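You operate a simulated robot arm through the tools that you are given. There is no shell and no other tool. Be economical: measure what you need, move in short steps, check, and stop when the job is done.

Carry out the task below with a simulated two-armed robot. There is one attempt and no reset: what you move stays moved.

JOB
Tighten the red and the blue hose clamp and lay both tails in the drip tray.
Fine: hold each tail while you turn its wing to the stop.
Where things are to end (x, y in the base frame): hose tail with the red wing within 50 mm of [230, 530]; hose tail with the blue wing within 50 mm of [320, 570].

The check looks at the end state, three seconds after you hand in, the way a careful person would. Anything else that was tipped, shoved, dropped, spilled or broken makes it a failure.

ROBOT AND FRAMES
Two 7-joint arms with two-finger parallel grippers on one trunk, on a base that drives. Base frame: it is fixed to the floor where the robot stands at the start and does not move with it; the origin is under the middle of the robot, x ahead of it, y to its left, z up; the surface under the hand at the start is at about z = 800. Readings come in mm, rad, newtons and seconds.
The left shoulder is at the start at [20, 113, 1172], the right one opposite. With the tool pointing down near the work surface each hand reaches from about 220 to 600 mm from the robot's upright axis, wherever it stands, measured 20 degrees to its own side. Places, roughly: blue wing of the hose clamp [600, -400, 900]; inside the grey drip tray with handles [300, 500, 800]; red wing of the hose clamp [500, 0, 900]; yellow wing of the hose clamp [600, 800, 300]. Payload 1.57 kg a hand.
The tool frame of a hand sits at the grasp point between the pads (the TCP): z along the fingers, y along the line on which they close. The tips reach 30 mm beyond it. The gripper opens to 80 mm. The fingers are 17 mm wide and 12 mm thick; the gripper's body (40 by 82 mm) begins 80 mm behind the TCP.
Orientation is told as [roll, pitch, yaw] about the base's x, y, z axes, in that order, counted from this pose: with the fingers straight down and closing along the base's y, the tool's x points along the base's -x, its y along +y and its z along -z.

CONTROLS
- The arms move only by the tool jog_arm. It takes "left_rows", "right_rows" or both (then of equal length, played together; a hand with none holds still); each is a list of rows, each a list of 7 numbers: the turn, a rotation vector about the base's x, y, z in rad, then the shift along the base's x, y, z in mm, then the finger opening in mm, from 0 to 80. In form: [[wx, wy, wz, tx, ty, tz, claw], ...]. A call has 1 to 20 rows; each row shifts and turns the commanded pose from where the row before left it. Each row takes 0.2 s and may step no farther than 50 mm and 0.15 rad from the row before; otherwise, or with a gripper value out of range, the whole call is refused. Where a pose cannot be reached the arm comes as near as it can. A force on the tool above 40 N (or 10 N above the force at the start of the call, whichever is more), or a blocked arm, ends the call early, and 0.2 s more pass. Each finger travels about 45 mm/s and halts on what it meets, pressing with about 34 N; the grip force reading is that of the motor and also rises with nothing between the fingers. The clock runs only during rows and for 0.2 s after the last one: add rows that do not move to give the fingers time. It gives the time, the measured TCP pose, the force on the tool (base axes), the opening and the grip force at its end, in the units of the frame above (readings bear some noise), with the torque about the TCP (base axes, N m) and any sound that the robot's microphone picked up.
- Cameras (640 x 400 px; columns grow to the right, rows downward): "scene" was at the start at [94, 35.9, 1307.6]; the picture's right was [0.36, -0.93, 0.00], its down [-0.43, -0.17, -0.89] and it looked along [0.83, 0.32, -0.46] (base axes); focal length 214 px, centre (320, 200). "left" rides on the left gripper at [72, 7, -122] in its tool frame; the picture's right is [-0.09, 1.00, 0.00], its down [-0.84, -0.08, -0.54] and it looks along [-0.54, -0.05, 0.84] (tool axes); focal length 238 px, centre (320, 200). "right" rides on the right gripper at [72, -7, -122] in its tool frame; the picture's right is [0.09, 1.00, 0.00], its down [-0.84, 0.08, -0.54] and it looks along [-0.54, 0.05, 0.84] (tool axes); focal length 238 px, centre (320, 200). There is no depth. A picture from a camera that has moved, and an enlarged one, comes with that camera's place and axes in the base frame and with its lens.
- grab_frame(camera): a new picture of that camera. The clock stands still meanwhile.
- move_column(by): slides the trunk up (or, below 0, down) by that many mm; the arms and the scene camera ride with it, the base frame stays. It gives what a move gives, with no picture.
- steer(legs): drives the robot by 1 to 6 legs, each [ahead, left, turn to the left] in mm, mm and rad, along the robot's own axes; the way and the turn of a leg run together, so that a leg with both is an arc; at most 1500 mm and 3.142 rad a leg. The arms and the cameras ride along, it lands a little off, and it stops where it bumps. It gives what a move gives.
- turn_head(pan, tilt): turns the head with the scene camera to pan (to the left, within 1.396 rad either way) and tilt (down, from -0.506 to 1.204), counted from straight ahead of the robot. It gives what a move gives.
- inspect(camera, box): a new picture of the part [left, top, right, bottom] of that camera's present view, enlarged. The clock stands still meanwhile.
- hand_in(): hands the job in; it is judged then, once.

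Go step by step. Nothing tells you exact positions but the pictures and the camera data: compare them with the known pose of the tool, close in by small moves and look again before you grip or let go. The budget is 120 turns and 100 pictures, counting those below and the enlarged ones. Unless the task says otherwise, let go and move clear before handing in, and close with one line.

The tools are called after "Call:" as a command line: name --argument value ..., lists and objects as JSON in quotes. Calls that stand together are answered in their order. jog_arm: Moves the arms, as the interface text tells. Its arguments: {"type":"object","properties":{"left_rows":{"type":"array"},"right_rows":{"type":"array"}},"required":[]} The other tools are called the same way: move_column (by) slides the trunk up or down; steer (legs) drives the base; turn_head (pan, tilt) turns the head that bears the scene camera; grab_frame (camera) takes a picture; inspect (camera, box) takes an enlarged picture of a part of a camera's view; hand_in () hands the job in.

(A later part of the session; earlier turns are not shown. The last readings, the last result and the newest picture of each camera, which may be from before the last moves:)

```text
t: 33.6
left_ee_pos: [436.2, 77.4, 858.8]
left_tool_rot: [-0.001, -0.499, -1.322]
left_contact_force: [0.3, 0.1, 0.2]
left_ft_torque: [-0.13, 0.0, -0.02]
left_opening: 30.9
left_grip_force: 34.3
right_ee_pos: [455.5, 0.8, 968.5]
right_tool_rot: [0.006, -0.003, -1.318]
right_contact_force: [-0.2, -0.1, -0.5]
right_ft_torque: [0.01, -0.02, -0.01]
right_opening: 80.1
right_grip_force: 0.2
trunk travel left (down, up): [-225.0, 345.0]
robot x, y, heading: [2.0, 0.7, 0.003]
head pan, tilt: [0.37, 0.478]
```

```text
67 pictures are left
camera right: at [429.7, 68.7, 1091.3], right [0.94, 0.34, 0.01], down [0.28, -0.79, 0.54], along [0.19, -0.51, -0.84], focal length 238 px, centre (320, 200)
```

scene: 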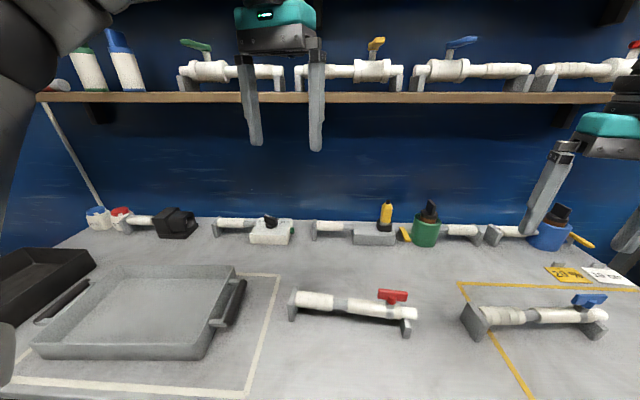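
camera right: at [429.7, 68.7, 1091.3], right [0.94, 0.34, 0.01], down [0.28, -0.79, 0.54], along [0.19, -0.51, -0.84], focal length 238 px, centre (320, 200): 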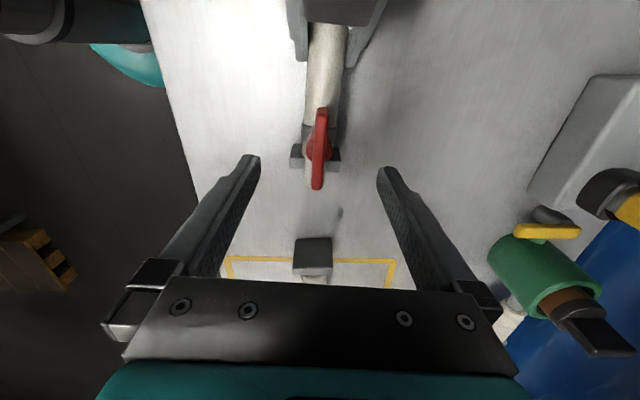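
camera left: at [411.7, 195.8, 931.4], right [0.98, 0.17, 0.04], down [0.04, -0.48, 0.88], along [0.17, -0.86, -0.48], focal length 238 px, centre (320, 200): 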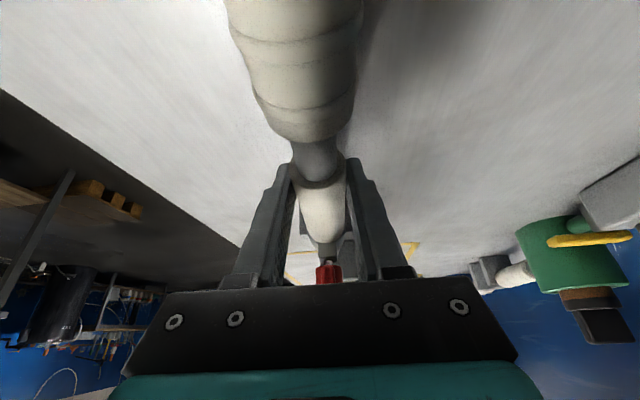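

The wing is centred under the hand. I'll lower, grip it across its flat and test for more clockwise travel.

Call:
jog_arm --right_rows '[[0, 0, 0, 0, 0, -20, 80], [0, 0, 0, 0, 0, -20, 70], [0, 0, 0, 0, 0, -16, 50], [0, 0, 0, 0, 0, 0, 35], [0, 0, 0, 0, 0, 0, 20], [0, 0, 0, 0, 0, 0, 5], [0, 0, 0, 0, 0, 0, 5], [0, 0, 0, 0, 0, 0, 5]]'

Call:
jog_arm --right_rows '[[0, 0, -0.04, 0, 0, 0, 5], [0, 0, -0.04, 0, 0, 0, 5]]'

Call:
grab_frame --camera "right"

```text
t: 35.4
left_ee_pos: [436.7, 76.8, 857.7]
left_tool_rot: [-0.001, -0.498, -1.321]
left_contact_force: [-0.7, 0.9, 0.3]
left_ft_torque: [0.06, -0.15, -0.13]
left_opening: 31.1
left_grip_force: 34.6
right_ee_pos: [455.0, -0.0, 912.1]
right_tool_rot: [0.006, -0.002, -1.319]
right_contact_force: [1.6, 0.1, 0.2]
right_ft_torque: [-0.09, 0.14, -0.01]
right_opening: 9.4
right_grip_force: 27.8
trunk travel left (down, up): [-225.0, 345.0]
robot x, y, heading: [2.5, 2.3, -0.003]
head pan, tilt: [0.37, 0.478]
```

```text
t: 36.0
left_ee_pos: [436.4, 76.7, 858.5]
left_tool_rot: [0.001, -0.498, -1.321]
left_contact_force: [-0.4, 0.7, -0.5]
left_ft_torque: [0.06, -0.17, -0.57]
left_opening: 31.1
left_grip_force: 34.2
right_ee_pos: [454.6, 1.3, 911.2]
right_tool_rot: [0.006, -0.002, -1.398]
right_contact_force: [0.5, -0.6, -0.3]
right_ft_torque: [-0.18, 0.11, 0.57]
right_opening: 10.2
right_grip_force: 27.9
trunk travel left (down, up): [-225.0, 345.0]
robot x, y, heading: [0.6, -1.9, 0.003]
head pan, tilt: [0.37, 0.478]
```

```text
66 pictures are left
camera right: at [434.8, 70.5, 1035.2], right [0.97, 0.26, 0.01], down [0.22, -0.81, 0.54], along [0.15, -0.52, -0.84], focal length 238 px, centre (320, 200)
```

right: 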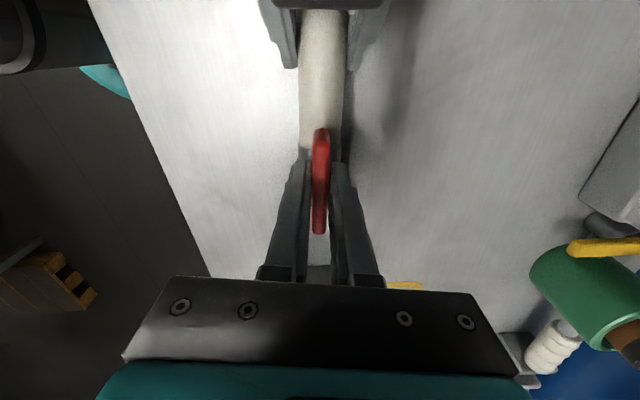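

The wing resists at once now (0.57 N·m at 0.08 rad against 0.02 before), so the stop is confirmed. I'll release the wing and take the right hand up and away.

Call:
jog_arm --right_rows '[[0, 0, 0.04, 0, 0, 0, 5], [0, 0, 0.03, 0, 0, 0, 30], [0, 0, 0, 0, 0, 0, 50], [0, 0, 0, 0, 0, 0, 50], [0, 0, 0, 0, 0, 30, 50], [0, 0, 0, 0, 0, 40, 50], [0, 0, 0.13, -5, -20, 20, 80], [0, 0, 0.13, -5, -20, 20, 80], [0, 0, 0.13, -5, -20, 20, 80], [0, 0, 0.13, -5, -20, 20, 80], [0, 0, 0.13, -5, -20, 20, 80], [0, 0, 0.13, -5, -20, 0, 80], [0, 0, 0.13, -5, -20, 0, 80], [0, 0, 0.13, -5, -20, 0, 80], [0, 0, 0.13, -5, -20, 0, 80], [0, 0, 0.13, -5, -20, 0, 80]]'

Call:
inspect --camera "scene" --box '[260, 230, 460, 355]'

Call:
grab_frame --camera "right"

```text
t: 39.4
left_ee_pos: [436.0, 76.4, 857.7]
left_tool_rot: [0.0, -0.498, -1.322]
left_contact_force: [0.0, -0.9, 0.1]
left_ft_torque: [0.01, -0.01, -0.01]
left_opening: 31.2
left_grip_force: 34.4
right_ee_pos: [405.8, -199.5, 1081.5]
right_tool_rot: [0.005, -0.002, -0.028]
right_contact_force: [0.6, -0.4, -0.8]
right_ft_torque: [-0.04, -0.02, -0.01]
right_opening: 79.8
right_grip_force: 0.0
trunk travel left (down, up): [-225.0, 345.0]
robot x, y, heading: [2.7, -1.2, 0.001]
head pan, tilt: [0.37, 0.478]
```

```text
3.20 times, centred on (360, 292) of scene
camera zoom: at [94.0, 35.7, 1307.6], right [0.36, -0.93, 0.0], down [-0.43, -0.17, -0.89], along [0.83, 0.32, -0.46], focal length 686 px, centre (192, -96)
```

zoom: 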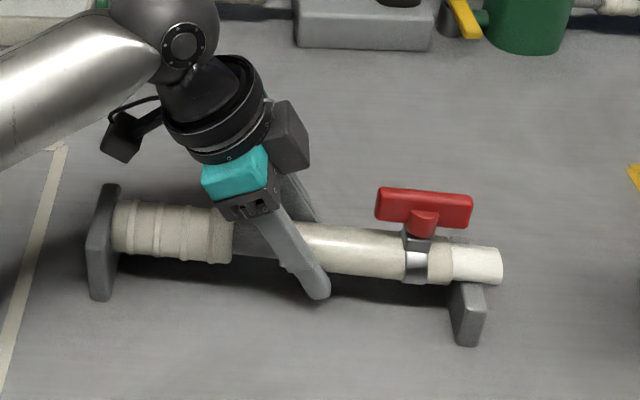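

```text
64 pictures are left
camera right: at [331.8, -205.4, 1205.6], right [-0.07, 1.0, 0.01], down [0.84, 0.05, 0.54], along [0.54, 0.04, -0.84], focal length 238 px, centre (320, 200)
```

right: 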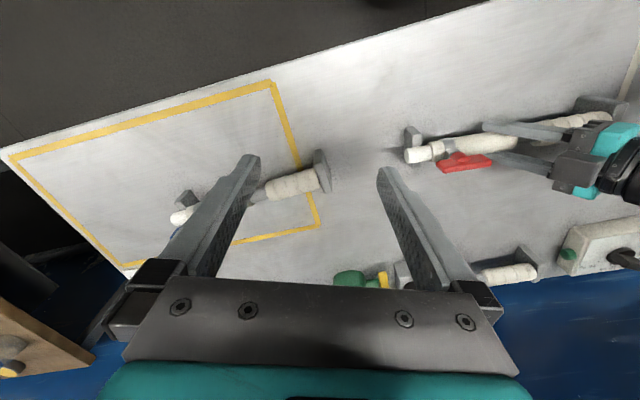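

The right hand is clear. Now I'll pull the tail gently along its axis (away from the barb) and read the force.

Call:
jog_arm --left_rows '[[0, 0, 0, 0.75, -2.9, 0, 20], [0, 0, 0, 0.75, -2.9, 0, 20], [0, 0, 0, 0, 0, 0, 20]]'

Call:
inspect --camera "scene" --box '[260, 230, 460, 355]'

```text
t: 40.2
left_ee_pos: [438.9, 70.1, 858.6]
left_tool_rot: [0.001, -0.499, -1.322]
left_contact_force: [0.3, 0.7, -0.5]
left_ft_torque: [0.02, 0.01, -0.01]
left_opening: 31.1
left_grip_force: 34.3
right_ee_pos: [404.5, -199.2, 1082.3]
right_tool_rot: [0.005, 0.0, -0.029]
right_contact_force: [0.1, -1.2, 0.6]
right_ft_torque: [-0.02, -0.01, -0.01]
right_opening: 79.9
right_grip_force: 0.0
trunk travel left (down, up): [-225.0, 345.0]
robot x, y, heading: [2.5, 0.5, 0.006]
head pan, tilt: [0.37, 0.478]
```

```text
3.20 times, centred on (360, 292) of scene
camera zoom: at [94.0, 35.9, 1307.6], right [0.36, -0.93, 0.0], down [-0.43, -0.17, -0.89], along [0.83, 0.32, -0.46], focal length 686 px, centre (192, -96)
```

zoom: 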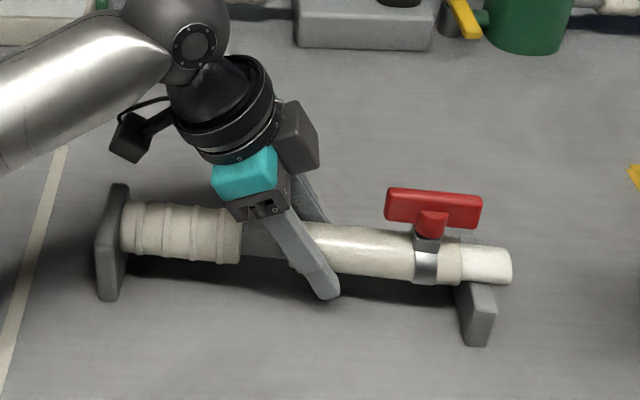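

The whole unit, brackets included, slid with hardly any force, so the tail is one piece with its feet, and I hold it near its middle. I'll lift it slightly and look whether it comes up in one piece.

Call:
jog_arm --left_rows '[[0, 0, 0, 0, 0, 8, 20], [0, 0, 0, 0, 0, 8, 20], [0, 0, 0, 0, 0, 8, 20], [0, 0, 0, 0, 0, 0, 20]]'

Call:
inspect --camera "scene" --box '[260, 230, 460, 355]'

```text
t: 41.2
left_ee_pos: [438.7, 69.1, 882.1]
left_tool_rot: [-0.001, -0.499, -1.321]
left_contact_force: [-0.2, -0.3, -2.3]
left_ft_torque: [0.01, -0.01, 0.0]
left_opening: 30.9
left_grip_force: 34.2
right_ee_pos: [405.0, -198.4, 1082.1]
right_tool_rot: [0.004, -0.003, -0.029]
right_contact_force: [0.1, -0.1, -0.7]
right_ft_torque: [0.02, 0.0, 0.01]
right_opening: 80.3
right_grip_force: 0.2
trunk travel left (down, up): [-225.0, 345.0]
robot x, y, heading: [0.7, -1.3, 0.0]
head pan, tilt: [0.37, 0.478]
```

```text
3.20 times, centred on (360, 292) of scene
camera zoom: at [94.2, 35.9, 1307.6], right [0.36, -0.93, 0.0], down [-0.43, -0.17, -0.89], along [0.83, 0.32, -0.46], focal length 686 px, centre (192, -96)
```

zoom: 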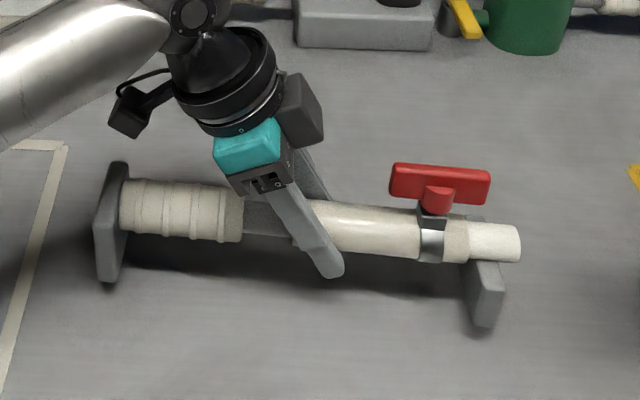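

It comes up in one piece, weighing about 2.3 N. I'll lift it by 100 mm, then turn the robot to face the bench (bench edge is about 0.345 rad rotated) and drive left along it.

Call:
jog_arm --left_rows '[[0, 0, 0, 0, 0, 20, 20], [0, 0, 0, 0, 0, 20, 20], [0, 0, 0, 0, 0, 20, 20], [0, 0, 0, 0, 0, 20, 20], [0, 0, 0, 0, 0, 20, 20]]'

Call:
steer --legs '[[0, 0, 0.345]]'

Call:
turn_head --pan 0.6 --tilt 0.7

Call:
grab_frame --camera "scene"

```text
t: 42.4
left_ee_pos: [437.8, 68.7, 981.8]
left_tool_rot: [0.0, -0.499, -1.319]
left_contact_force: [-0.1, -0.3, -2.1]
left_ft_torque: [0.01, -0.03, 0.01]
left_opening: 30.7
left_grip_force: 33.4
right_ee_pos: [403.3, -199.3, 1083.2]
right_tool_rot: [0.007, -0.001, -0.03]
right_contact_force: [0.4, -1.0, 0.1]
right_ft_torque: [0.03, -0.04, -0.05]
right_opening: 80.0
right_grip_force: 0.1
trunk travel left (down, up): [-225.0, 345.0]
robot x, y, heading: [-0.6, -2.3, -0.0]
head pan, tilt: [0.37, 0.478]
```

```text
t: 43.9
left_ee_pos: [389.6, 214.3, 980.9]
left_tool_rot: [0.0, -0.499, -0.977]
left_contact_force: [-0.3, -0.8, -1.9]
left_ft_torque: [0.01, -0.06, 0.02]
left_opening: 31.1
left_grip_force: 33.9
right_ee_pos: [448.0, -49.9, 1082.5]
right_tool_rot: [0.004, -0.003, 0.315]
right_contact_force: [-0.7, -0.2, -0.7]
right_ft_torque: [0.01, 0.0, 0.02]
right_opening: 80.0
right_grip_force: 0.1
trunk travel left (down, up): [-225.0, 345.0]
robot x, y, heading: [2.8, -3.9, 0.339]
head pan, tilt: [0.37, 0.478]
```

```text
t: 44.6
left_ee_pos: [389.4, 213.4, 981.5]
left_tool_rot: [0.0, -0.5, -0.976]
left_contact_force: [0.3, 0.3, -2.1]
left_ft_torque: [-0.01, -0.01, -0.01]
left_opening: 31.1
left_grip_force: 33.9
right_ee_pos: [448.9, -50.4, 1083.7]
right_tool_rot: [0.006, -0.001, 0.314]
right_contact_force: [-0.1, -0.6, 0.0]
right_ft_torque: [0.01, -0.01, -0.01]
right_opening: 80.2
right_grip_force: 0.0
trunk travel left (down, up): [-225.0, 345.0]
robot x, y, heading: [1.9, 1.1, 0.345]
head pan, tilt: [0.6, 0.7]
```

```text
61 pictures are left
camera scene: at [58.2, 75.1, 1288.0], right [0.81, -0.59, 0.0], down [-0.38, -0.52, -0.77], along [0.45, 0.62, -0.64], focal length 214 px, centre (320, 200)
```

scene: 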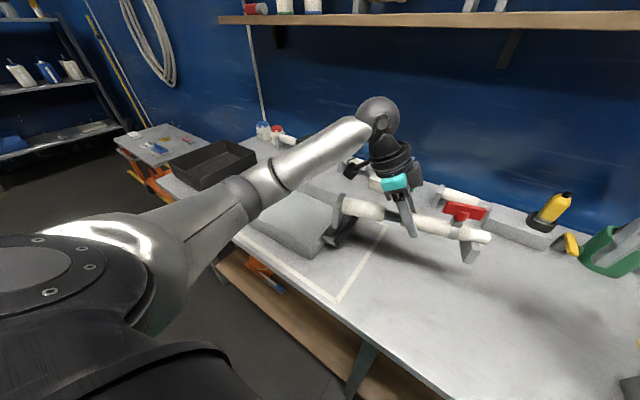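

The way along the bench is free. I'll drive left by 290 mm and look at the tray.

Call:
steer --legs '[[0, 290, 0]]'

Call:
turn_head --pan 0.35 --tilt 0.85

Call:
grab_frame --camera "scene"

Call:
grab_frame --camera "left"

Call:
grab_frame --camera "right"

```text
t: 46.6
left_ee_pos: [291.6, 486.4, 980.6]
left_tool_rot: [0.001, -0.5, -0.98]
left_contact_force: [-0.5, -0.6, -1.9]
left_ft_torque: [0.0, -0.02, -0.03]
left_opening: 30.8
left_grip_force: 34.0
right_ee_pos: [350.7, 221.9, 1082.7]
right_tool_rot: [0.007, -0.001, 0.312]
right_contact_force: [-0.1, -0.1, 0.0]
right_ft_torque: [-0.01, 0.01, -0.01]
right_opening: 80.1
right_grip_force: 0.0
trunk travel left (down, up): [-225.0, 345.0]
robot x, y, heading: [-98.5, 278.5, 0.339]
head pan, tilt: [0.6, 0.7]
```

```text
t: 47.4
left_ee_pos: [291.8, 486.2, 981.9]
left_tool_rot: [0.001, -0.499, -0.978]
left_contact_force: [-0.3, 0.3, -1.8]
left_ft_torque: [-0.01, 0.01, -0.05]
left_opening: 30.9
left_grip_force: 34.2
right_ee_pos: [350.9, 222.5, 1083.0]
right_tool_rot: [0.008, -0.002, 0.312]
right_contact_force: [0.2, 0.3, 0.3]
right_ft_torque: [-0.01, 0.0, -0.01]
right_opening: 79.8
right_grip_force: 0.1
trunk travel left (down, up): [-225.0, 345.0]
robot x, y, heading: [-93.8, 274.3, 0.345]
head pan, tilt: [0.351, 0.85]
```

```text
60 pictures are left
camera scene: at [-29.1, 329.7, 1275.7], right [0.64, -0.77, 0.0], down [-0.58, -0.48, -0.66], along [0.51, 0.42, -0.75], focal length 214 px, centre (320, 200)
```

scene: 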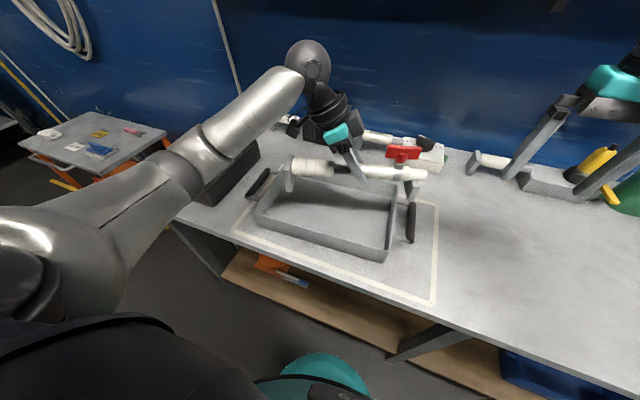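

```text
59 pictures are left
camera left: at [229.1, 590.5, 1054.8], right [0.87, 0.49, 0.04], down [0.2, -0.44, 0.88], along [0.45, -0.76, -0.48], focal length 238 px, centre (320, 200)
```

left: 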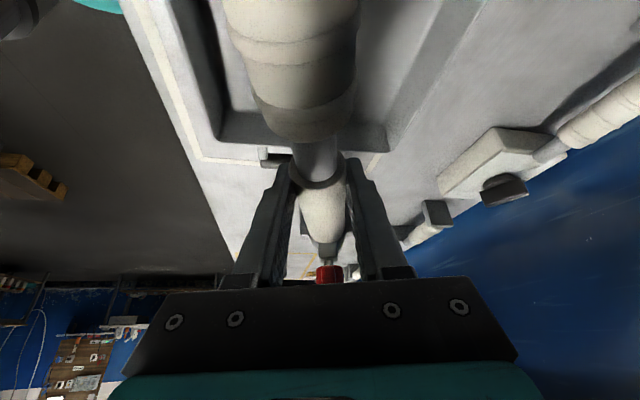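

```text
58 pictures are left
camera right: at [283.8, 191.8, 1205.5], right [-0.39, 0.92, 0.01], down [0.77, 0.33, 0.54], along [0.5, 0.22, -0.84], focal length 238 px, centre (320, 200)
```

right: 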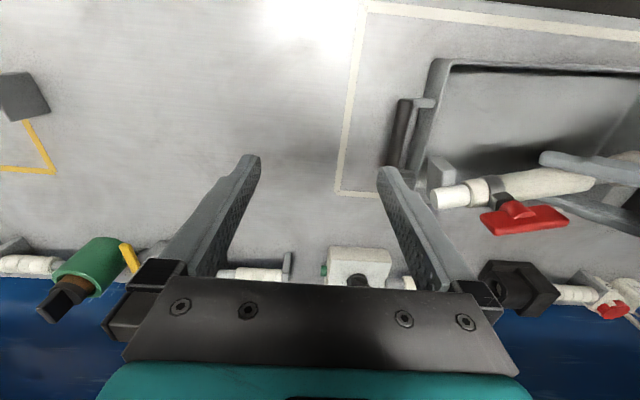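

The tray's inner area is centred at about (282, 549), long side at about 0.345 rad. I'll move the unit over (232, 523) and turn it by -0.25 rad to lie along the tray, then check before lowering.

Call:
jog_arm --left_rows '[[0, 0, -0.0625, -15, 9, 0, 20], [0, 0, -0.0625, -15, 9, 0, 20], [0, 0, -0.0625, -15, 9, 0, 20], [0, 0, -0.0625, -14.5, 9.5, 0, 20], [0, 0, 0, 0, 0, -20, 20], [0, 0, 0, 0, 0, -15, 20], [0, 0, 0, 0, 0, 0, 20]]'

Call:
grab_frame --camera "scene"

Call:
grab_frame --camera "left"

Call:
grab_frame --camera "right"

```text
t: 49.0
left_ee_pos: [232.5, 523.3, 946.0]
left_tool_rot: [-0.003, -0.499, -1.228]
left_contact_force: [-0.2, 0.7, -1.5]
left_ft_torque: [-0.03, -0.01, 0.01]
left_opening: 30.8
left_grip_force: 34.0
right_ee_pos: [350.7, 221.5, 1083.7]
right_tool_rot: [0.005, -0.002, 0.312]
right_contact_force: [-0.8, -0.1, 0.0]
right_ft_torque: [-0.02, 0.01, 0.05]
right_opening: 79.8
right_grip_force: 0.1
trunk travel left (down, up): [-225.0, 345.0]
robot x, y, heading: [-98.8, 272.7, 0.338]
head pan, tilt: [0.351, 0.85]
```

```text
57 pictures are left
camera scene: at [-29.1, 329.6, 1275.7], right [0.64, -0.77, 0.0], down [-0.58, -0.48, -0.66], along [0.51, 0.42, -0.75], focal length 214 px, centre (320, 200)
```

scene: 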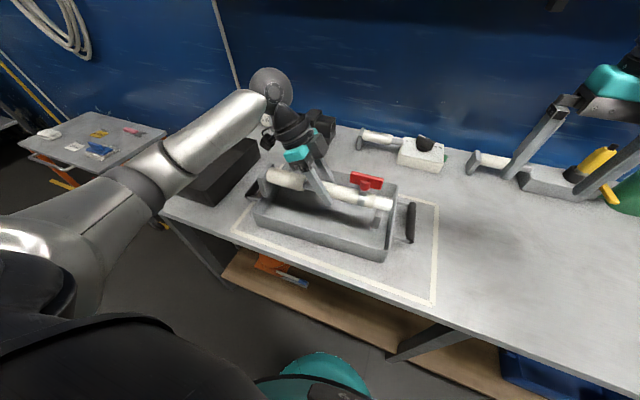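

```text
56 pictures are left
camera left: at [197.6, 639.6, 1019.3], right [0.97, 0.26, 0.04], down [0.09, -0.47, 0.88], along [0.25, -0.84, -0.48], focal length 238 px, centre (320, 200)
```

left: 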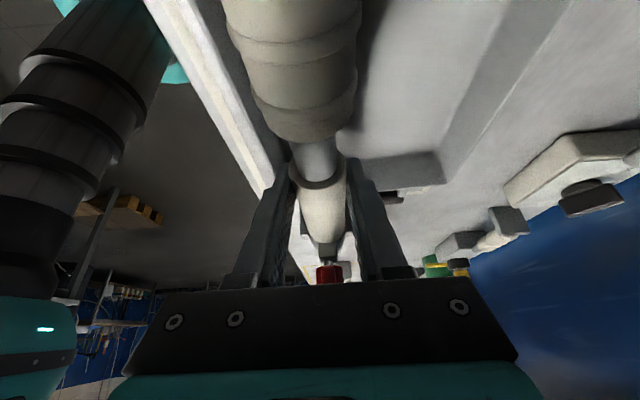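

```text
55 pictures are left
camera right: at [283.8, 191.8, 1205.6], right [-0.39, 0.92, 0.01], down [0.77, 0.33, 0.54], along [0.5, 0.22, -0.84], focal length 238 px, centre (320, 200)
```

right: 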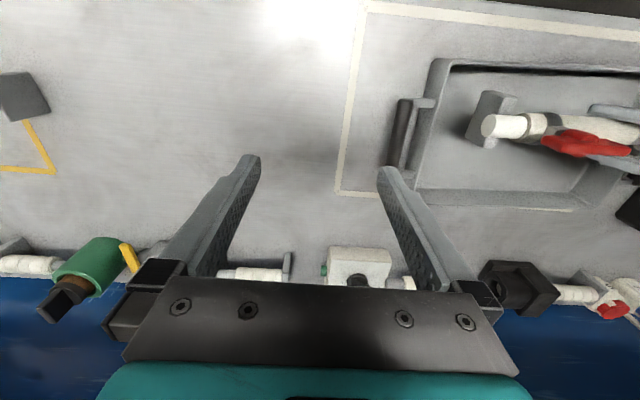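

I want a precise look at the clearance between the unit's right foot and the tray's right wall.

Call:
inspect --camera "right" --box '[380, 40, 640, 220]'

Call:
inspect --camera "scene" --box '[220, 140, 440, 280]'

```text
2.22 times, centred on (510, 130) of right
camera zoom: at [283.8, 191.8, 1205.6], right [-0.39, 0.92, 0.01], down [0.77, 0.33, 0.54], along [0.5, 0.22, -0.84], focal length 530 px, centre (-102, 356)
```

zoom: 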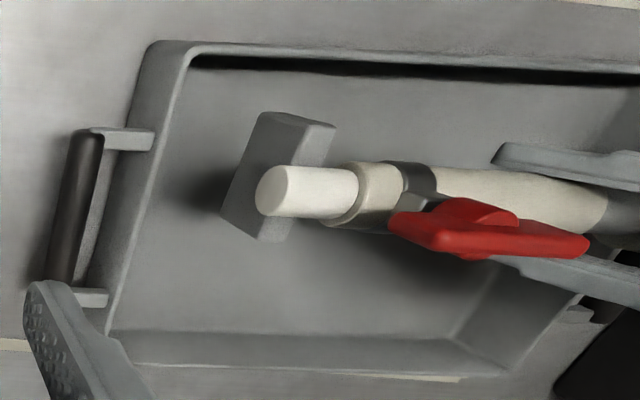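

```text
2.86 times, centred on (330, 210) of scene
camera zoom: at [-29.1, 329.6, 1275.7], right [0.64, -0.77, 0.0], down [-0.58, -0.48, -0.66], along [0.51, 0.42, -0.75], focal length 613 px, centre (291, 171)
```

zoom: 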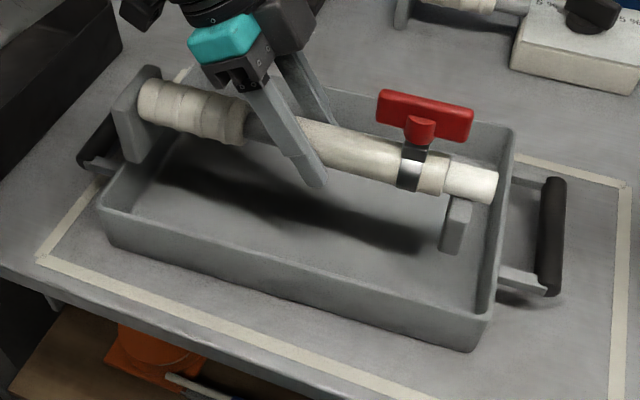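

The unit clears the right wall by 8 mm and the front wall by 14 mm, so I'll shift it by (+6, +8) and lower it to just above the tray floor.

Call:
jog_arm --left_rows '[[0, 0, 0, 3, 4, 0, 20], [0, 0, 0, 3, 4, 0, 20], [0, 0, 0, 0, 0, -15, 20], [0, 0, 0, 0, 0, -15, 20], [0, 0, 0, 0, 0, -15, 20], [0, 0, 0, 0, 0, -15, 20], [0, 0, 0, 0, 0, -11, 20], [0, 0, 0, 0, 0, -4, 20], [0, 0, 0, 0, 0, 0, 20]]'

Call:
inspect --camera "scene" --box '[220, 140, 440, 280]'

Call:
inspect --camera "right" --box '[380, 40, 640, 220]'

```text
t: 51.0
left_ee_pos: [240.4, 529.9, 872.1]
left_tool_rot: [0.001, -0.5, -1.228]
left_contact_force: [-0.2, -0.6, -2.2]
left_ft_torque: [0.0, 0.0, 0.01]
left_opening: 30.9
left_grip_force: 34.5
right_ee_pos: [350.6, 222.4, 1083.1]
right_tool_rot: [0.006, -0.002, 0.312]
right_contact_force: [0.1, 0.3, 0.4]
right_ft_torque: [0.0, 0.05, 0.01]
right_opening: 79.8
right_grip_force: 0.0
trunk travel left (down, up): [-225.0, 345.0]
robot x, y, heading: [-98.6, 277.0, 0.342]
head pan, tilt: [0.351, 0.85]
```

```text
2.86 times, centred on (330, 210) of scene
camera zoom: at [-29.1, 329.6, 1275.7], right [0.64, -0.77, 0.0], down [-0.58, -0.48, -0.66], along [0.51, 0.42, -0.75], focal length 613 px, centre (291, 171)
```

zoom: 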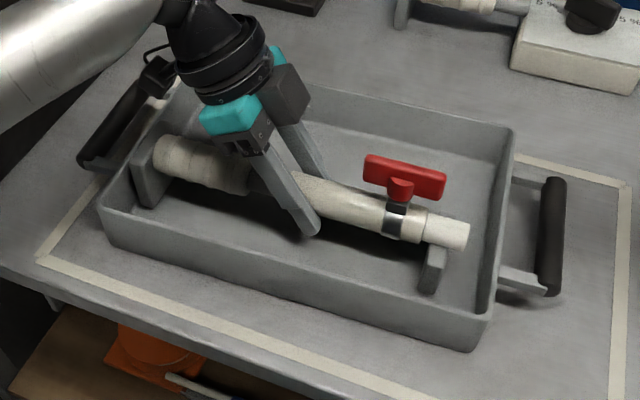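

```text
2.22 times, centred on (510, 130) of right
camera zoom: at [283.8, 191.8, 1205.6], right [-0.39, 0.92, 0.01], down [0.77, 0.33, 0.54], along [0.5, 0.22, -0.84], focal length 530 px, centre (-102, 356)
```

zoom: 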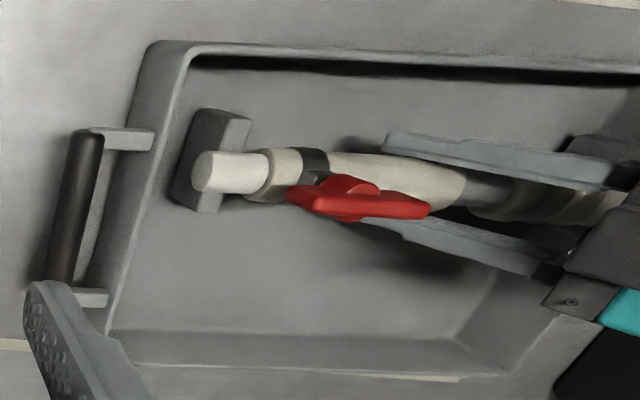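

It sits well inside the walls. I'll lower it to touch the floor in 2 mm steps.

Call:
jog_arm --left_rows '[[0, 0, 0, 0, 0, -2, 20], [0, 0, 0, 0, 0, -2, 20], [0, 0, 0, 0, 0, -2, 20], [0, 0, 0, 0, 0, -2, 20], [0, 0, 0, 0, 0, 0, 20]]'

```text
t: 52.2
left_ee_pos: [238.4, 530.7, 865.1]
left_tool_rot: [0.0, -0.499, -1.229]
left_contact_force: [0.2, 0.1, 1.1]
left_ft_torque: [0.44, 0.09, 0.04]
left_opening: 31.0
left_grip_force: 34.0
right_ee_pos: [350.4, 221.7, 1082.7]
right_tool_rot: [0.007, -0.002, 0.312]
right_contact_force: [-0.5, -0.2, 0.7]
right_ft_torque: [0.02, 0.03, 0.02]
right_opening: 79.9
right_grip_force: 0.0
trunk travel left (down, up): [-225.0, 345.0]
robot x, y, heading: [-97.3, 275.0, 0.341]
head pan, tilt: [0.351, 0.85]
```

It touches. One more millimetre, then I open the fingers to 44 mm and check.

Call:
jog_arm --left_rows '[[0, 0, 0, 0, 0, -1, 20], [0, 0, 0, 0, 0, 0, 20], [0, 0, 0, 0, 0, 0, 34], [0, 0, 0, 0, 0, 0, 40], [0, 0, 0, 0, 0, 0, 45], [0, 0, 0, 0, 0, 0, 45]]'

Call:
grab_frame --camera "left"

Call:
inspect --camera "scene" --box '[220, 140, 440, 280]'

```text
t: 53.6
left_ee_pos: [238.6, 530.9, 862.3]
left_tool_rot: [-0.001, -0.5, -1.228]
left_contact_force: [0.5, -0.2, -0.2]
left_ft_torque: [-0.06, 0.02, 0.01]
left_opening: 44.9
left_grip_force: 0.0
right_ee_pos: [350.8, 222.3, 1082.4]
right_tool_rot: [0.006, -0.002, 0.312]
right_contact_force: [-0.7, 1.0, -0.8]
right_ft_torque: [-0.02, 0.0, 0.0]
right_opening: 80.1
right_grip_force: 0.1
trunk travel left (down, up): [-225.0, 345.0]
robot x, y, heading: [-95.5, 274.4, 0.344]
head pan, tilt: [0.351, 0.85]
```

```text
50 pictures are left
camera left: at [203.1, 646.7, 936.0], right [0.97, 0.26, 0.04], down [0.09, -0.47, 0.88], along [0.25, -0.84, -0.48], focal length 238 px, centre (320, 200)
```

left: 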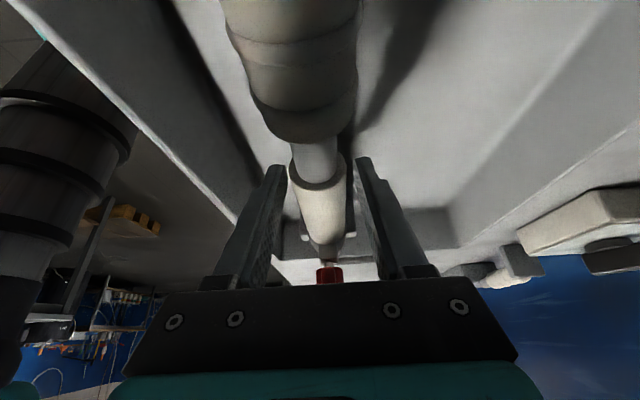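

```text
2.86 times, centred on (330, 210) of scene
camera zoom: at [-29.2, 329.5, 1275.7], right [0.64, -0.77, 0.0], down [-0.58, -0.48, -0.66], along [0.51, 0.42, -0.75], focal length 613 px, centre (291, 171)
```

zoom: 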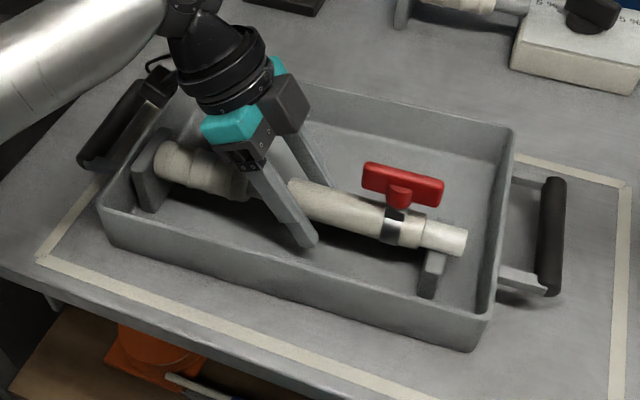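

The red unit stands on the tray floor, and the fingers are free of it. I'll lift off vertically and retract both hands towards the robot before driving to the blue clamp, so nothing sweeps fast through the yellow zone.

Call:
jog_arm --left_rows '[[0, 0, 0, 0, 0, 15, 45], [0, 0, 0, 0, 0, 25, 45], [0, 0, 0, 0, 0, 40, 45], [0, 0, 0, 0, 0, 45, 60], [0, 0, 0, 0, 0, 45, 80], [0, 0, 0, 0, 0, 45, 80], [0, 0, 0, 0, 0, 40, 80], [0, 0, 0, -23.5, -8.5, 0, 80], [0, 0, 0, -23.5, -8.5, 0, 80], [0, 0, 0, -23.5, -8.5, 0, 80], [0, 0, 0, -23.5, -8.5, 0, 80], [0, 0, 0, -23.5, -8.5, 0, 80], [0, 0, 0, -23.5, -8.5, 0, 80]]' --right_rows '[[0, 0, 0, 0, 0, 0, 80], [0, 0, 0, 0, 0, 0, 80], [0, 0, 0, 0, 0, 0, 80], [0, 0, 0, 0, 0, 0, 80], [0, 0, 0, 0, 0, 0, 80], [0, 0, 0, 0, 0, 0, 80], [0, 0, 0, 0, 0, 0, 80], [0, 0, 0, -25, -9, 5, 80], [0, 0, 0, -25, -9, 5, 80], [0, 0, 0, -25, -9, 5, 80], [0, 0, 0, -25, -9, 5, 80], [0, 0, 0, -25, -9, 5, 80], [0, 0, 0, -25, -9, 5, 80]]'

Call:
inspect --camera "scene" --box '[220, 140, 440, 280]'

Call:
turn_head --pan -0.7 --tilt 0.5

Call:
grab_frame --camera "scene"

```text
t: 56.4
left_ee_pos: [97.8, 479.1, 1117.4]
left_tool_rot: [-0.001, -0.5, -1.228]
left_contact_force: [-0.7, -0.9, 1.3]
left_ft_torque: [-0.04, 0.01, -0.02]
left_opening: 80.0
left_grip_force: 0.0
right_ee_pos: [200.1, 166.7, 1112.4]
right_tool_rot: [0.004, -0.003, 0.311]
right_contact_force: [0.4, -0.3, 0.1]
right_ft_torque: [-0.02, 0.02, -0.03]
right_opening: 80.0
right_grip_force: 0.0
trunk travel left (down, up): [-225.0, 345.0]
robot x, y, heading: [-98.1, 272.4, 0.34]
head pan, tilt: [0.351, 0.85]
```

```text
2.86 times, centred on (330, 210) of scene
camera zoom: at [-29.7, 329.4, 1275.8], right [0.64, -0.77, 0.0], down [-0.58, -0.48, -0.66], along [0.51, 0.42, -0.75], focal length 613 px, centre (291, 171)
```

zoom: 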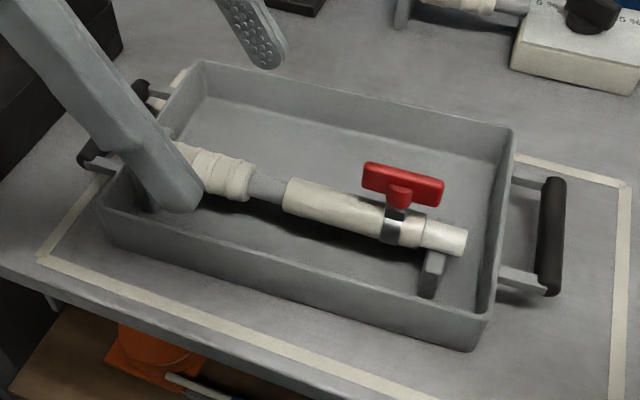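

```text
t: 57.7
left_ee_pos: [98.1, 479.2, 1117.6]
left_tool_rot: [-0.001, -0.499, -1.227]
left_contact_force: [-0.4, 0.7, -0.4]
left_ft_torque: [-0.01, -0.03, -0.02]
left_opening: 79.7
left_grip_force: 0.1
right_ee_pos: [199.9, 167.4, 1112.8]
right_tool_rot: [0.006, -0.002, 0.312]
right_contact_force: [-0.3, -0.7, 0.3]
right_ft_torque: [0.01, 0.03, -0.01]
right_opening: 80.1
right_grip_force: 0.2
trunk travel left (down, up): [-225.0, 345.0]
robot x, y, heading: [-102.1, 272.7, 0.336]
head pan, tilt: [-0.7, 0.499]
```

```text
47 pictures are left
camera scene: at [-4.1, 247.8, 1305.7], right [-0.35, -0.94, 0.0], down [-0.45, 0.17, -0.88], along [0.82, -0.31, -0.48], focal length 214 px, centre (320, 200)
```

scene: 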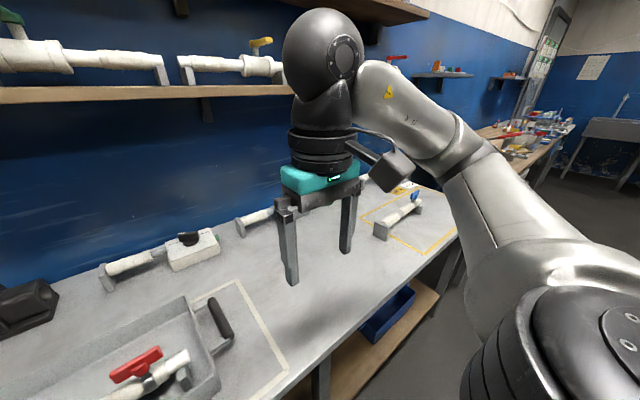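

The red unit stays put in the tray. The floor to the right is free, so I'll drive 850 mm to the right along the bench.

Call:
steer --legs '[[0, -850, 0]]'

Call:
turn_head --pan 0.0 --tilt 0.8

Call:
grab_frame --camera "scene"

Call:
grab_frame --camera "right"

```text
t: 62.2
left_ee_pos: [382.1, -321.4, 1117.1]
left_tool_rot: [0.0, -0.498, -1.233]
left_contact_force: [-0.2, -0.2, -0.8]
left_ft_torque: [0.01, 0.0, -0.02]
left_opening: 80.0
left_grip_force: 0.1
right_ee_pos: [483.2, -634.4, 1112.4]
right_tool_rot: [0.009, -0.002, 0.309]
right_contact_force: [-0.2, -0.4, -0.5]
right_ft_torque: [0.02, 0.03, -0.01]
right_opening: 80.1
right_grip_force: 0.1
trunk travel left (down, up): [-225.0, 345.0]
robot x, y, heading: [188.4, -526.5, 0.338]
head pan, tilt: [-0.7, 0.499]
```

```text
t: 63.3
left_ee_pos: [381.7, -322.6, 1118.2]
left_tool_rot: [0.0, -0.5, -1.232]
left_contact_force: [0.4, -0.3, 0.5]
left_ft_torque: [0.0, 0.02, -0.02]
left_opening: 79.6
left_grip_force: 0.0
right_ee_pos: [483.1, -634.0, 1112.5]
right_tool_rot: [0.006, -0.001, 0.309]
right_contact_force: [0.1, 0.4, 0.7]
right_ft_torque: [0.02, 0.02, 0.02]
right_opening: 79.7
right_grip_force: 0.2
trunk travel left (down, up): [-225.0, 345.0]
robot x, y, heading: [186.8, -527.8, 0.338]
head pan, tilt: [0.0, 0.799]
```

```text
46 pictures are left
camera scene: at [269.7, -493.7, 1279.8], right [0.33, -0.94, 0.0], down [-0.68, -0.24, -0.7], along [0.66, 0.23, -0.72], focal length 214 px, centre (320, 200)
```

scene: 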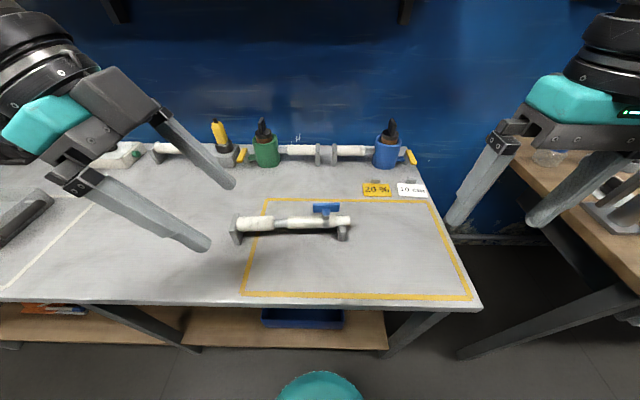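

```text
45 pictures are left
camera right: at [416.1, -663.2, 1235.7], right [-0.39, 0.92, 0.01], down [0.77, 0.32, 0.54], along [0.5, 0.22, -0.84], focal length 238 px, centre (320, 200)
```

right: 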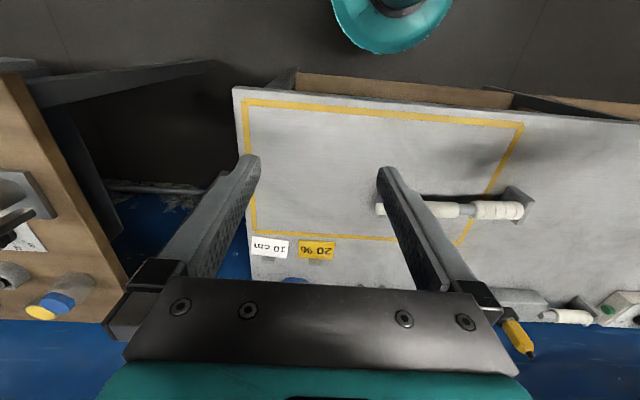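

The blue unit is right in front. I'll zoom on it to fix its position.

Call:
inspect --camera "scene" --box '[220, 180, 380, 280]'

```text
4.00 times, centred on (300, 230) of scene
camera zoom: at [269.7, -493.7, 1279.8], right [0.33, -0.94, 0.0], down [-0.68, -0.24, -0.7], along [0.66, 0.23, -0.72], focal length 858 px, centre (400, 80)
```

zoom: 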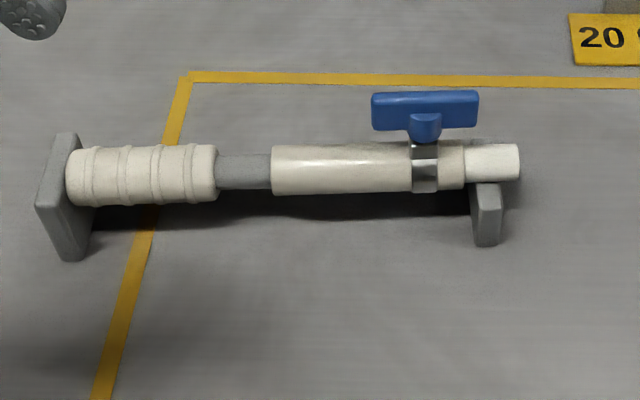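

The blue wing is at about (597, -395, 902), the unit's direction 0.355 rad, hold point (571, -325). Inside the yellow zone I'll keep to at most 10 mm and 0.03 rad a row; both hands approach now.

Call:
jog_arm --left_rows '[[0, 0, 0.001, 7.5, -0.1, -6.2, 80], [0, 0, 0.001, 7.5, -0.1, -6.2, 80], [0, 0, 0.001, 7.5, -0.1, -6.2, 80], [0, 0, 0.001, 7.5, -0.1, -6.2, 80], [0, 0, 0.001, 7.5, -0.1, -6.2, 80], [0, 0, 0.001, 7.5, -0.1, -6.2, 80], [0, 0, 0.001, 7.5, -0.1, -6.2, 80], [0, 0, 0.001, 7.5, -0.1, -6.2, 80], [0, 0, 0.001, 7.5, -0.1, -6.2, 80], [0, 0, 0.001, 7.5, -0.1, -6.2, 80], [0, 0, 0.001, 7.5, -0.1, -6.2, 80], [0, 0, 0.001, 7.5, -0.1, -6.2, 80], [0, 0, 0.001, 7.5, -0.1, -6.2, 80], [0, 0, 0.001, 7.5, -0.1, -6.2, 80], [0, 0, 0.001, 7.5, -0.1, -6.2, 80], [0, 0, 0, 7.5, -0.1, -6.2, 80], [0, 0, 0, 7.5, -0.1, -6.2, 80], [0, 0, 0, 7.5, -0.1, -6.2, 80], [0, 0, 0, 7.5, -0.1, -6.2, 80], [0, 0, 0, 7.5, -0.1, -6.2, 80]]' --right_rows '[[0, 0, 0.002, 4, 8, -3.5, 80], [0, 0, 0.002, 4, 8, -3.5, 80], [0, 0, 0.002, 4, 8, -3.5, 80], [0, 0, 0.002, 4, 8, -3.5, 80], [0, 0, 0.002, 4, 8, -3.5, 80], [0, 0, 0.002, 4, 8, -3.5, 80], [0, 0, 0.002, 4, 8, -3.5, 80], [0, 0, 0.002, 4, 8, -3.5, 80], [0, 0, 0.002, 4, 8, -3.5, 80], [0, 0, 0.002, 4, 8, -3.5, 80], [0, 0, 0.002, 4, 8, -3.5, 80], [0, 0, 0.002, 4, 8, -3.5, 80], [0, 0, 0.002, 4, 8, -3.5, 80], [0, 0, 0.002, 4, 8, -3.5, 80], [0, 0, 0.002, 4, 8, -3.5, 80], [0, 0, 0.002, 4, 8, -3.5, 80], [0, 0, 0.002, 4, 8, -3.5, 80], [0, 0, 0.002, 4, 8, -3.5, 80], [0, 0, 0.002, 4, 8, -3.5, 80], [0, 0, 0.002, 4, 8, -3.5, 80]]'

Call:
grab_frame --camera "left"

Call:
grab_frame --camera "right"

```text
t: 67.5
left_ee_pos: [533.4, -322.5, 993.3]
left_tool_rot: [0.0, -0.5, -1.218]
left_contact_force: [-0.3, 0.5, -0.7]
left_ft_torque: [0.02, -0.04, -0.04]
left_opening: 80.0
left_grip_force: 0.0
right_ee_pos: [563.9, -473.9, 1041.9]
right_tool_rot: [0.009, -0.002, 0.347]
right_contact_force: [0.3, 0.6, -0.1]
right_ft_torque: [0.02, -0.03, -0.01]
right_opening: 79.9
right_grip_force: 0.1
trunk travel left (down, up): [-225.0, 345.0]
robot x, y, heading: [183.8, -525.4, 0.337]
head pan, tilt: [0.0, 0.799]
```

```text
43 pictures are left
camera left: at [495.4, -207.1, 1066.4], right [0.96, 0.27, 0.04], down [0.09, -0.47, 0.88], along [0.26, -0.84, -0.48], focal length 238 px, centre (320, 200)
```

left: 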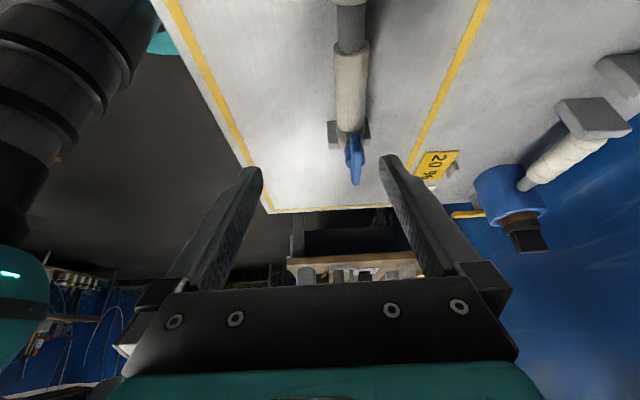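

```text
42 pictures are left
camera right: at [497.3, -505.3, 1165.6], right [-0.42, 0.91, 0.01], down [0.76, 0.35, 0.54], along [0.49, 0.24, -0.84], focal length 238 px, centre (320, 200)
```

right: 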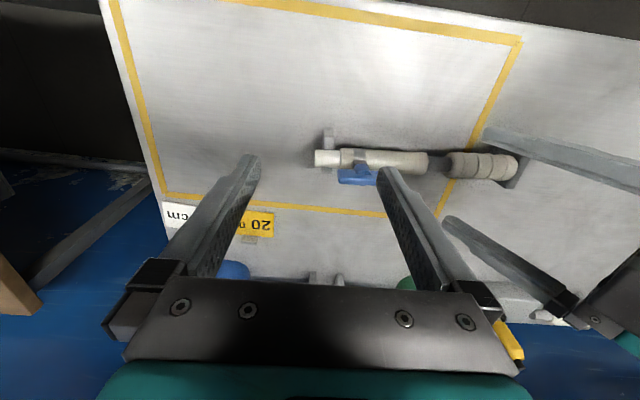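

Call:
jog_arm --left_rows '[[0, 0, 0, 7.1, -0.5, -6.5, 80], [0, 0, 0, 7.1, -0.5, -6.5, 80], [0, 0, 0, 7.1, -0.5, -6.5, 80], [0, 0, 0, 7.1, -0.5, -6.5, 80], [0, 0, 0, 7.1, -0.5, -6.5, 80], [0, 0, 0, 0, 0, -9.5, 80], [0, 0, 0, 0, 0, -9.5, 80], [0, 0, 0, 0, 0, -9.5, 80], [0, 0, 0, 0, 0, 0, 80]]'

Call:
grab_frame --camera "left"

```text
t: 69.5
left_ee_pos: [566.4, -324.8, 933.2]
left_tool_rot: [0.0, -0.499, -1.217]
left_contact_force: [-0.6, 0.4, -0.7]
left_ft_torque: [0.0, 0.0, 0.02]
left_opening: 80.4
left_grip_force: 0.1
right_ee_pos: [563.1, -474.0, 1042.9]
right_tool_rot: [0.007, -0.001, 0.347]
right_contact_force: [0.4, 0.7, 0.7]
right_ft_torque: [0.01, -0.01, 0.03]
right_opening: 80.0
right_grip_force: 0.0
trunk travel left (down, up): [-225.0, 345.0]
robot x, y, heading: [189.1, -523.8, 0.336]
head pan, tilt: [0.0, 0.799]
```

```text
41 pictures are left
camera left: at [530.3, -209.9, 1005.2], right [0.96, 0.27, 0.04], down [0.09, -0.47, 0.88], along [0.26, -0.84, -0.48], focal length 238 px, centre (320, 200)
```

left: 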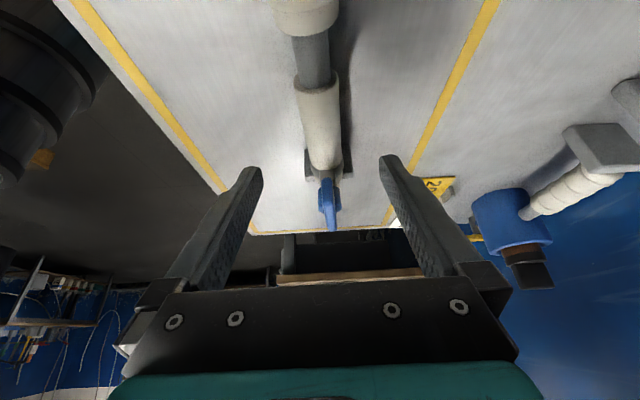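

The hose is between the fingers just as with the red one. I'll lower slowly by 75 mm and check.

Call:
jog_arm --left_rows '[[0, 0, 0, 0.3, 0.1, -9.4, 80], [0, 0, 0, 0.3, 0.1, -9.4, 80], [0, 0, 0, 0.3, 0.1, -9.4, 80], [0, 0, 0, 0.3, 0.1, -9.4, 80], [0, 0, 0, 0.3, 0.1, -9.4, 80], [0, 0, 0, 0.3, 0.1, -9.4, 80], [0, 0, 0, 0.3, 0.1, -9.4, 80], [0, 0, 0, 0.3, 0.1, -9.2, 80], [0, 0, 0, 0, 0, 0, 80]]'

Call:
grab_frame --camera "left"

```text
t: 71.5
left_ee_pos: [569.6, -325.2, 857.9]
left_tool_rot: [-0.001, -0.499, -1.218]
left_contact_force: [-0.1, 0.4, -0.5]
left_ft_torque: [0.01, -0.02, 0.0]
left_opening: 80.0
left_grip_force: 0.1
right_ee_pos: [562.9, -473.2, 1043.2]
right_tool_rot: [0.007, 0.0, 0.346]
right_contact_force: [0.3, 0.6, -0.2]
right_ft_torque: [0.02, -0.02, 0.01]
right_opening: 80.2
right_grip_force: 0.0
trunk travel left (down, up): [-225.0, 345.0]
robot x, y, heading: [184.6, -525.2, 0.342]
head pan, tilt: [0.0, 0.799]
```

```text
40 pictures are left
camera left: at [533.3, -208.6, 930.3], right [0.96, 0.27, 0.04], down [0.09, -0.47, 0.88], along [0.26, -0.84, -0.48], focal length 238 px, centre (320, 200)
```

left: 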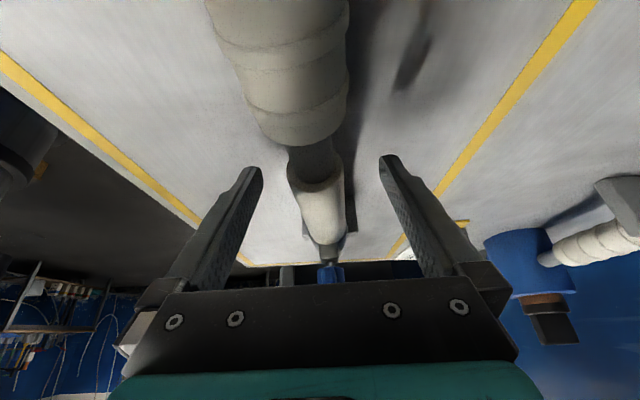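

Centred; the hose is turned by about 0.03 rad relative to the hand. I'll correct that and close on it.

Call:
jog_arm --left_rows '[[0, 0, 0.015, 0, 0, 0, 80], [0, 0, 0.015, 0, 0, 0, 70], [0, 0, 0, 0, 0, 0, 60], [0, 0, 0, 0, 0, 0, 50], [0, 0, 0, 0, 0, 0, 42], [0, 0, 0, 0, 0, 0, 36], [0, 0, 0, 0, 0, 0, 30], [0, 0, 0, 0, 0, 0, 24], [0, 0, 0, 0, 0, 0, 20], [0, 0, 0, 0, 0, 0, 20]]'

Call:
grab_frame --camera "left"

Call:
inspect --camera "scene" --box '[220, 140, 412, 260]'

```text
t: 73.7
left_ee_pos: [568.2, -324.6, 856.5]
left_tool_rot: [0.0, -0.5, -1.186]
left_contact_force: [-0.5, 0.2, -0.8]
left_ft_torque: [-0.04, -0.03, 0.01]
left_opening: 31.0
left_grip_force: 34.2
right_ee_pos: [563.7, -473.6, 1042.6]
right_tool_rot: [0.006, -0.001, 0.348]
right_contact_force: [-0.3, -0.2, -0.7]
right_ft_torque: [-0.01, -0.01, 0.0]
right_opening: 80.3
right_grip_force: 0.0
trunk travel left (down, up): [-225.0, 345.0]
robot x, y, heading: [182.7, -527.6, 0.334]
head pan, tilt: [0.0, 0.799]
```

```text
39 pictures are left
camera left: at [529.8, -210.0, 930.5], right [0.95, 0.3, 0.04], down [0.11, -0.47, 0.88], along [0.28, -0.83, -0.48], focal length 238 px, centre (320, 200)
```

left: 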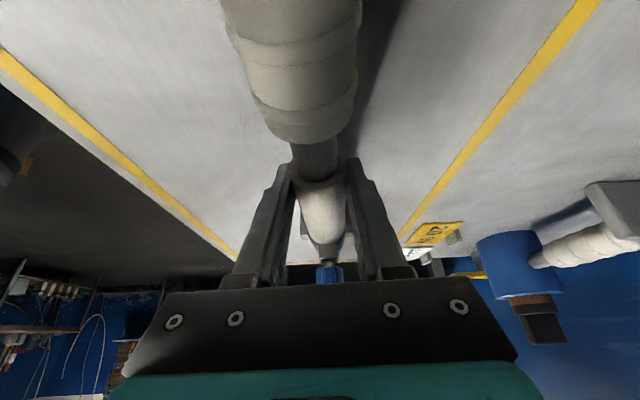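

```text
3.33 times, centred on (316, 200) of scene
camera zoom: at [269.6, -493.6, 1279.7], right [0.33, -0.94, 0.0], down [-0.68, -0.24, -0.7], along [0.66, 0.23, -0.72], focal length 715 px, centre (333, 200)
```

zoom: 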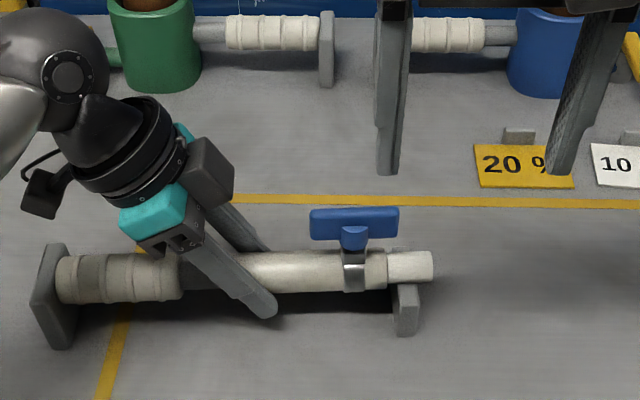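

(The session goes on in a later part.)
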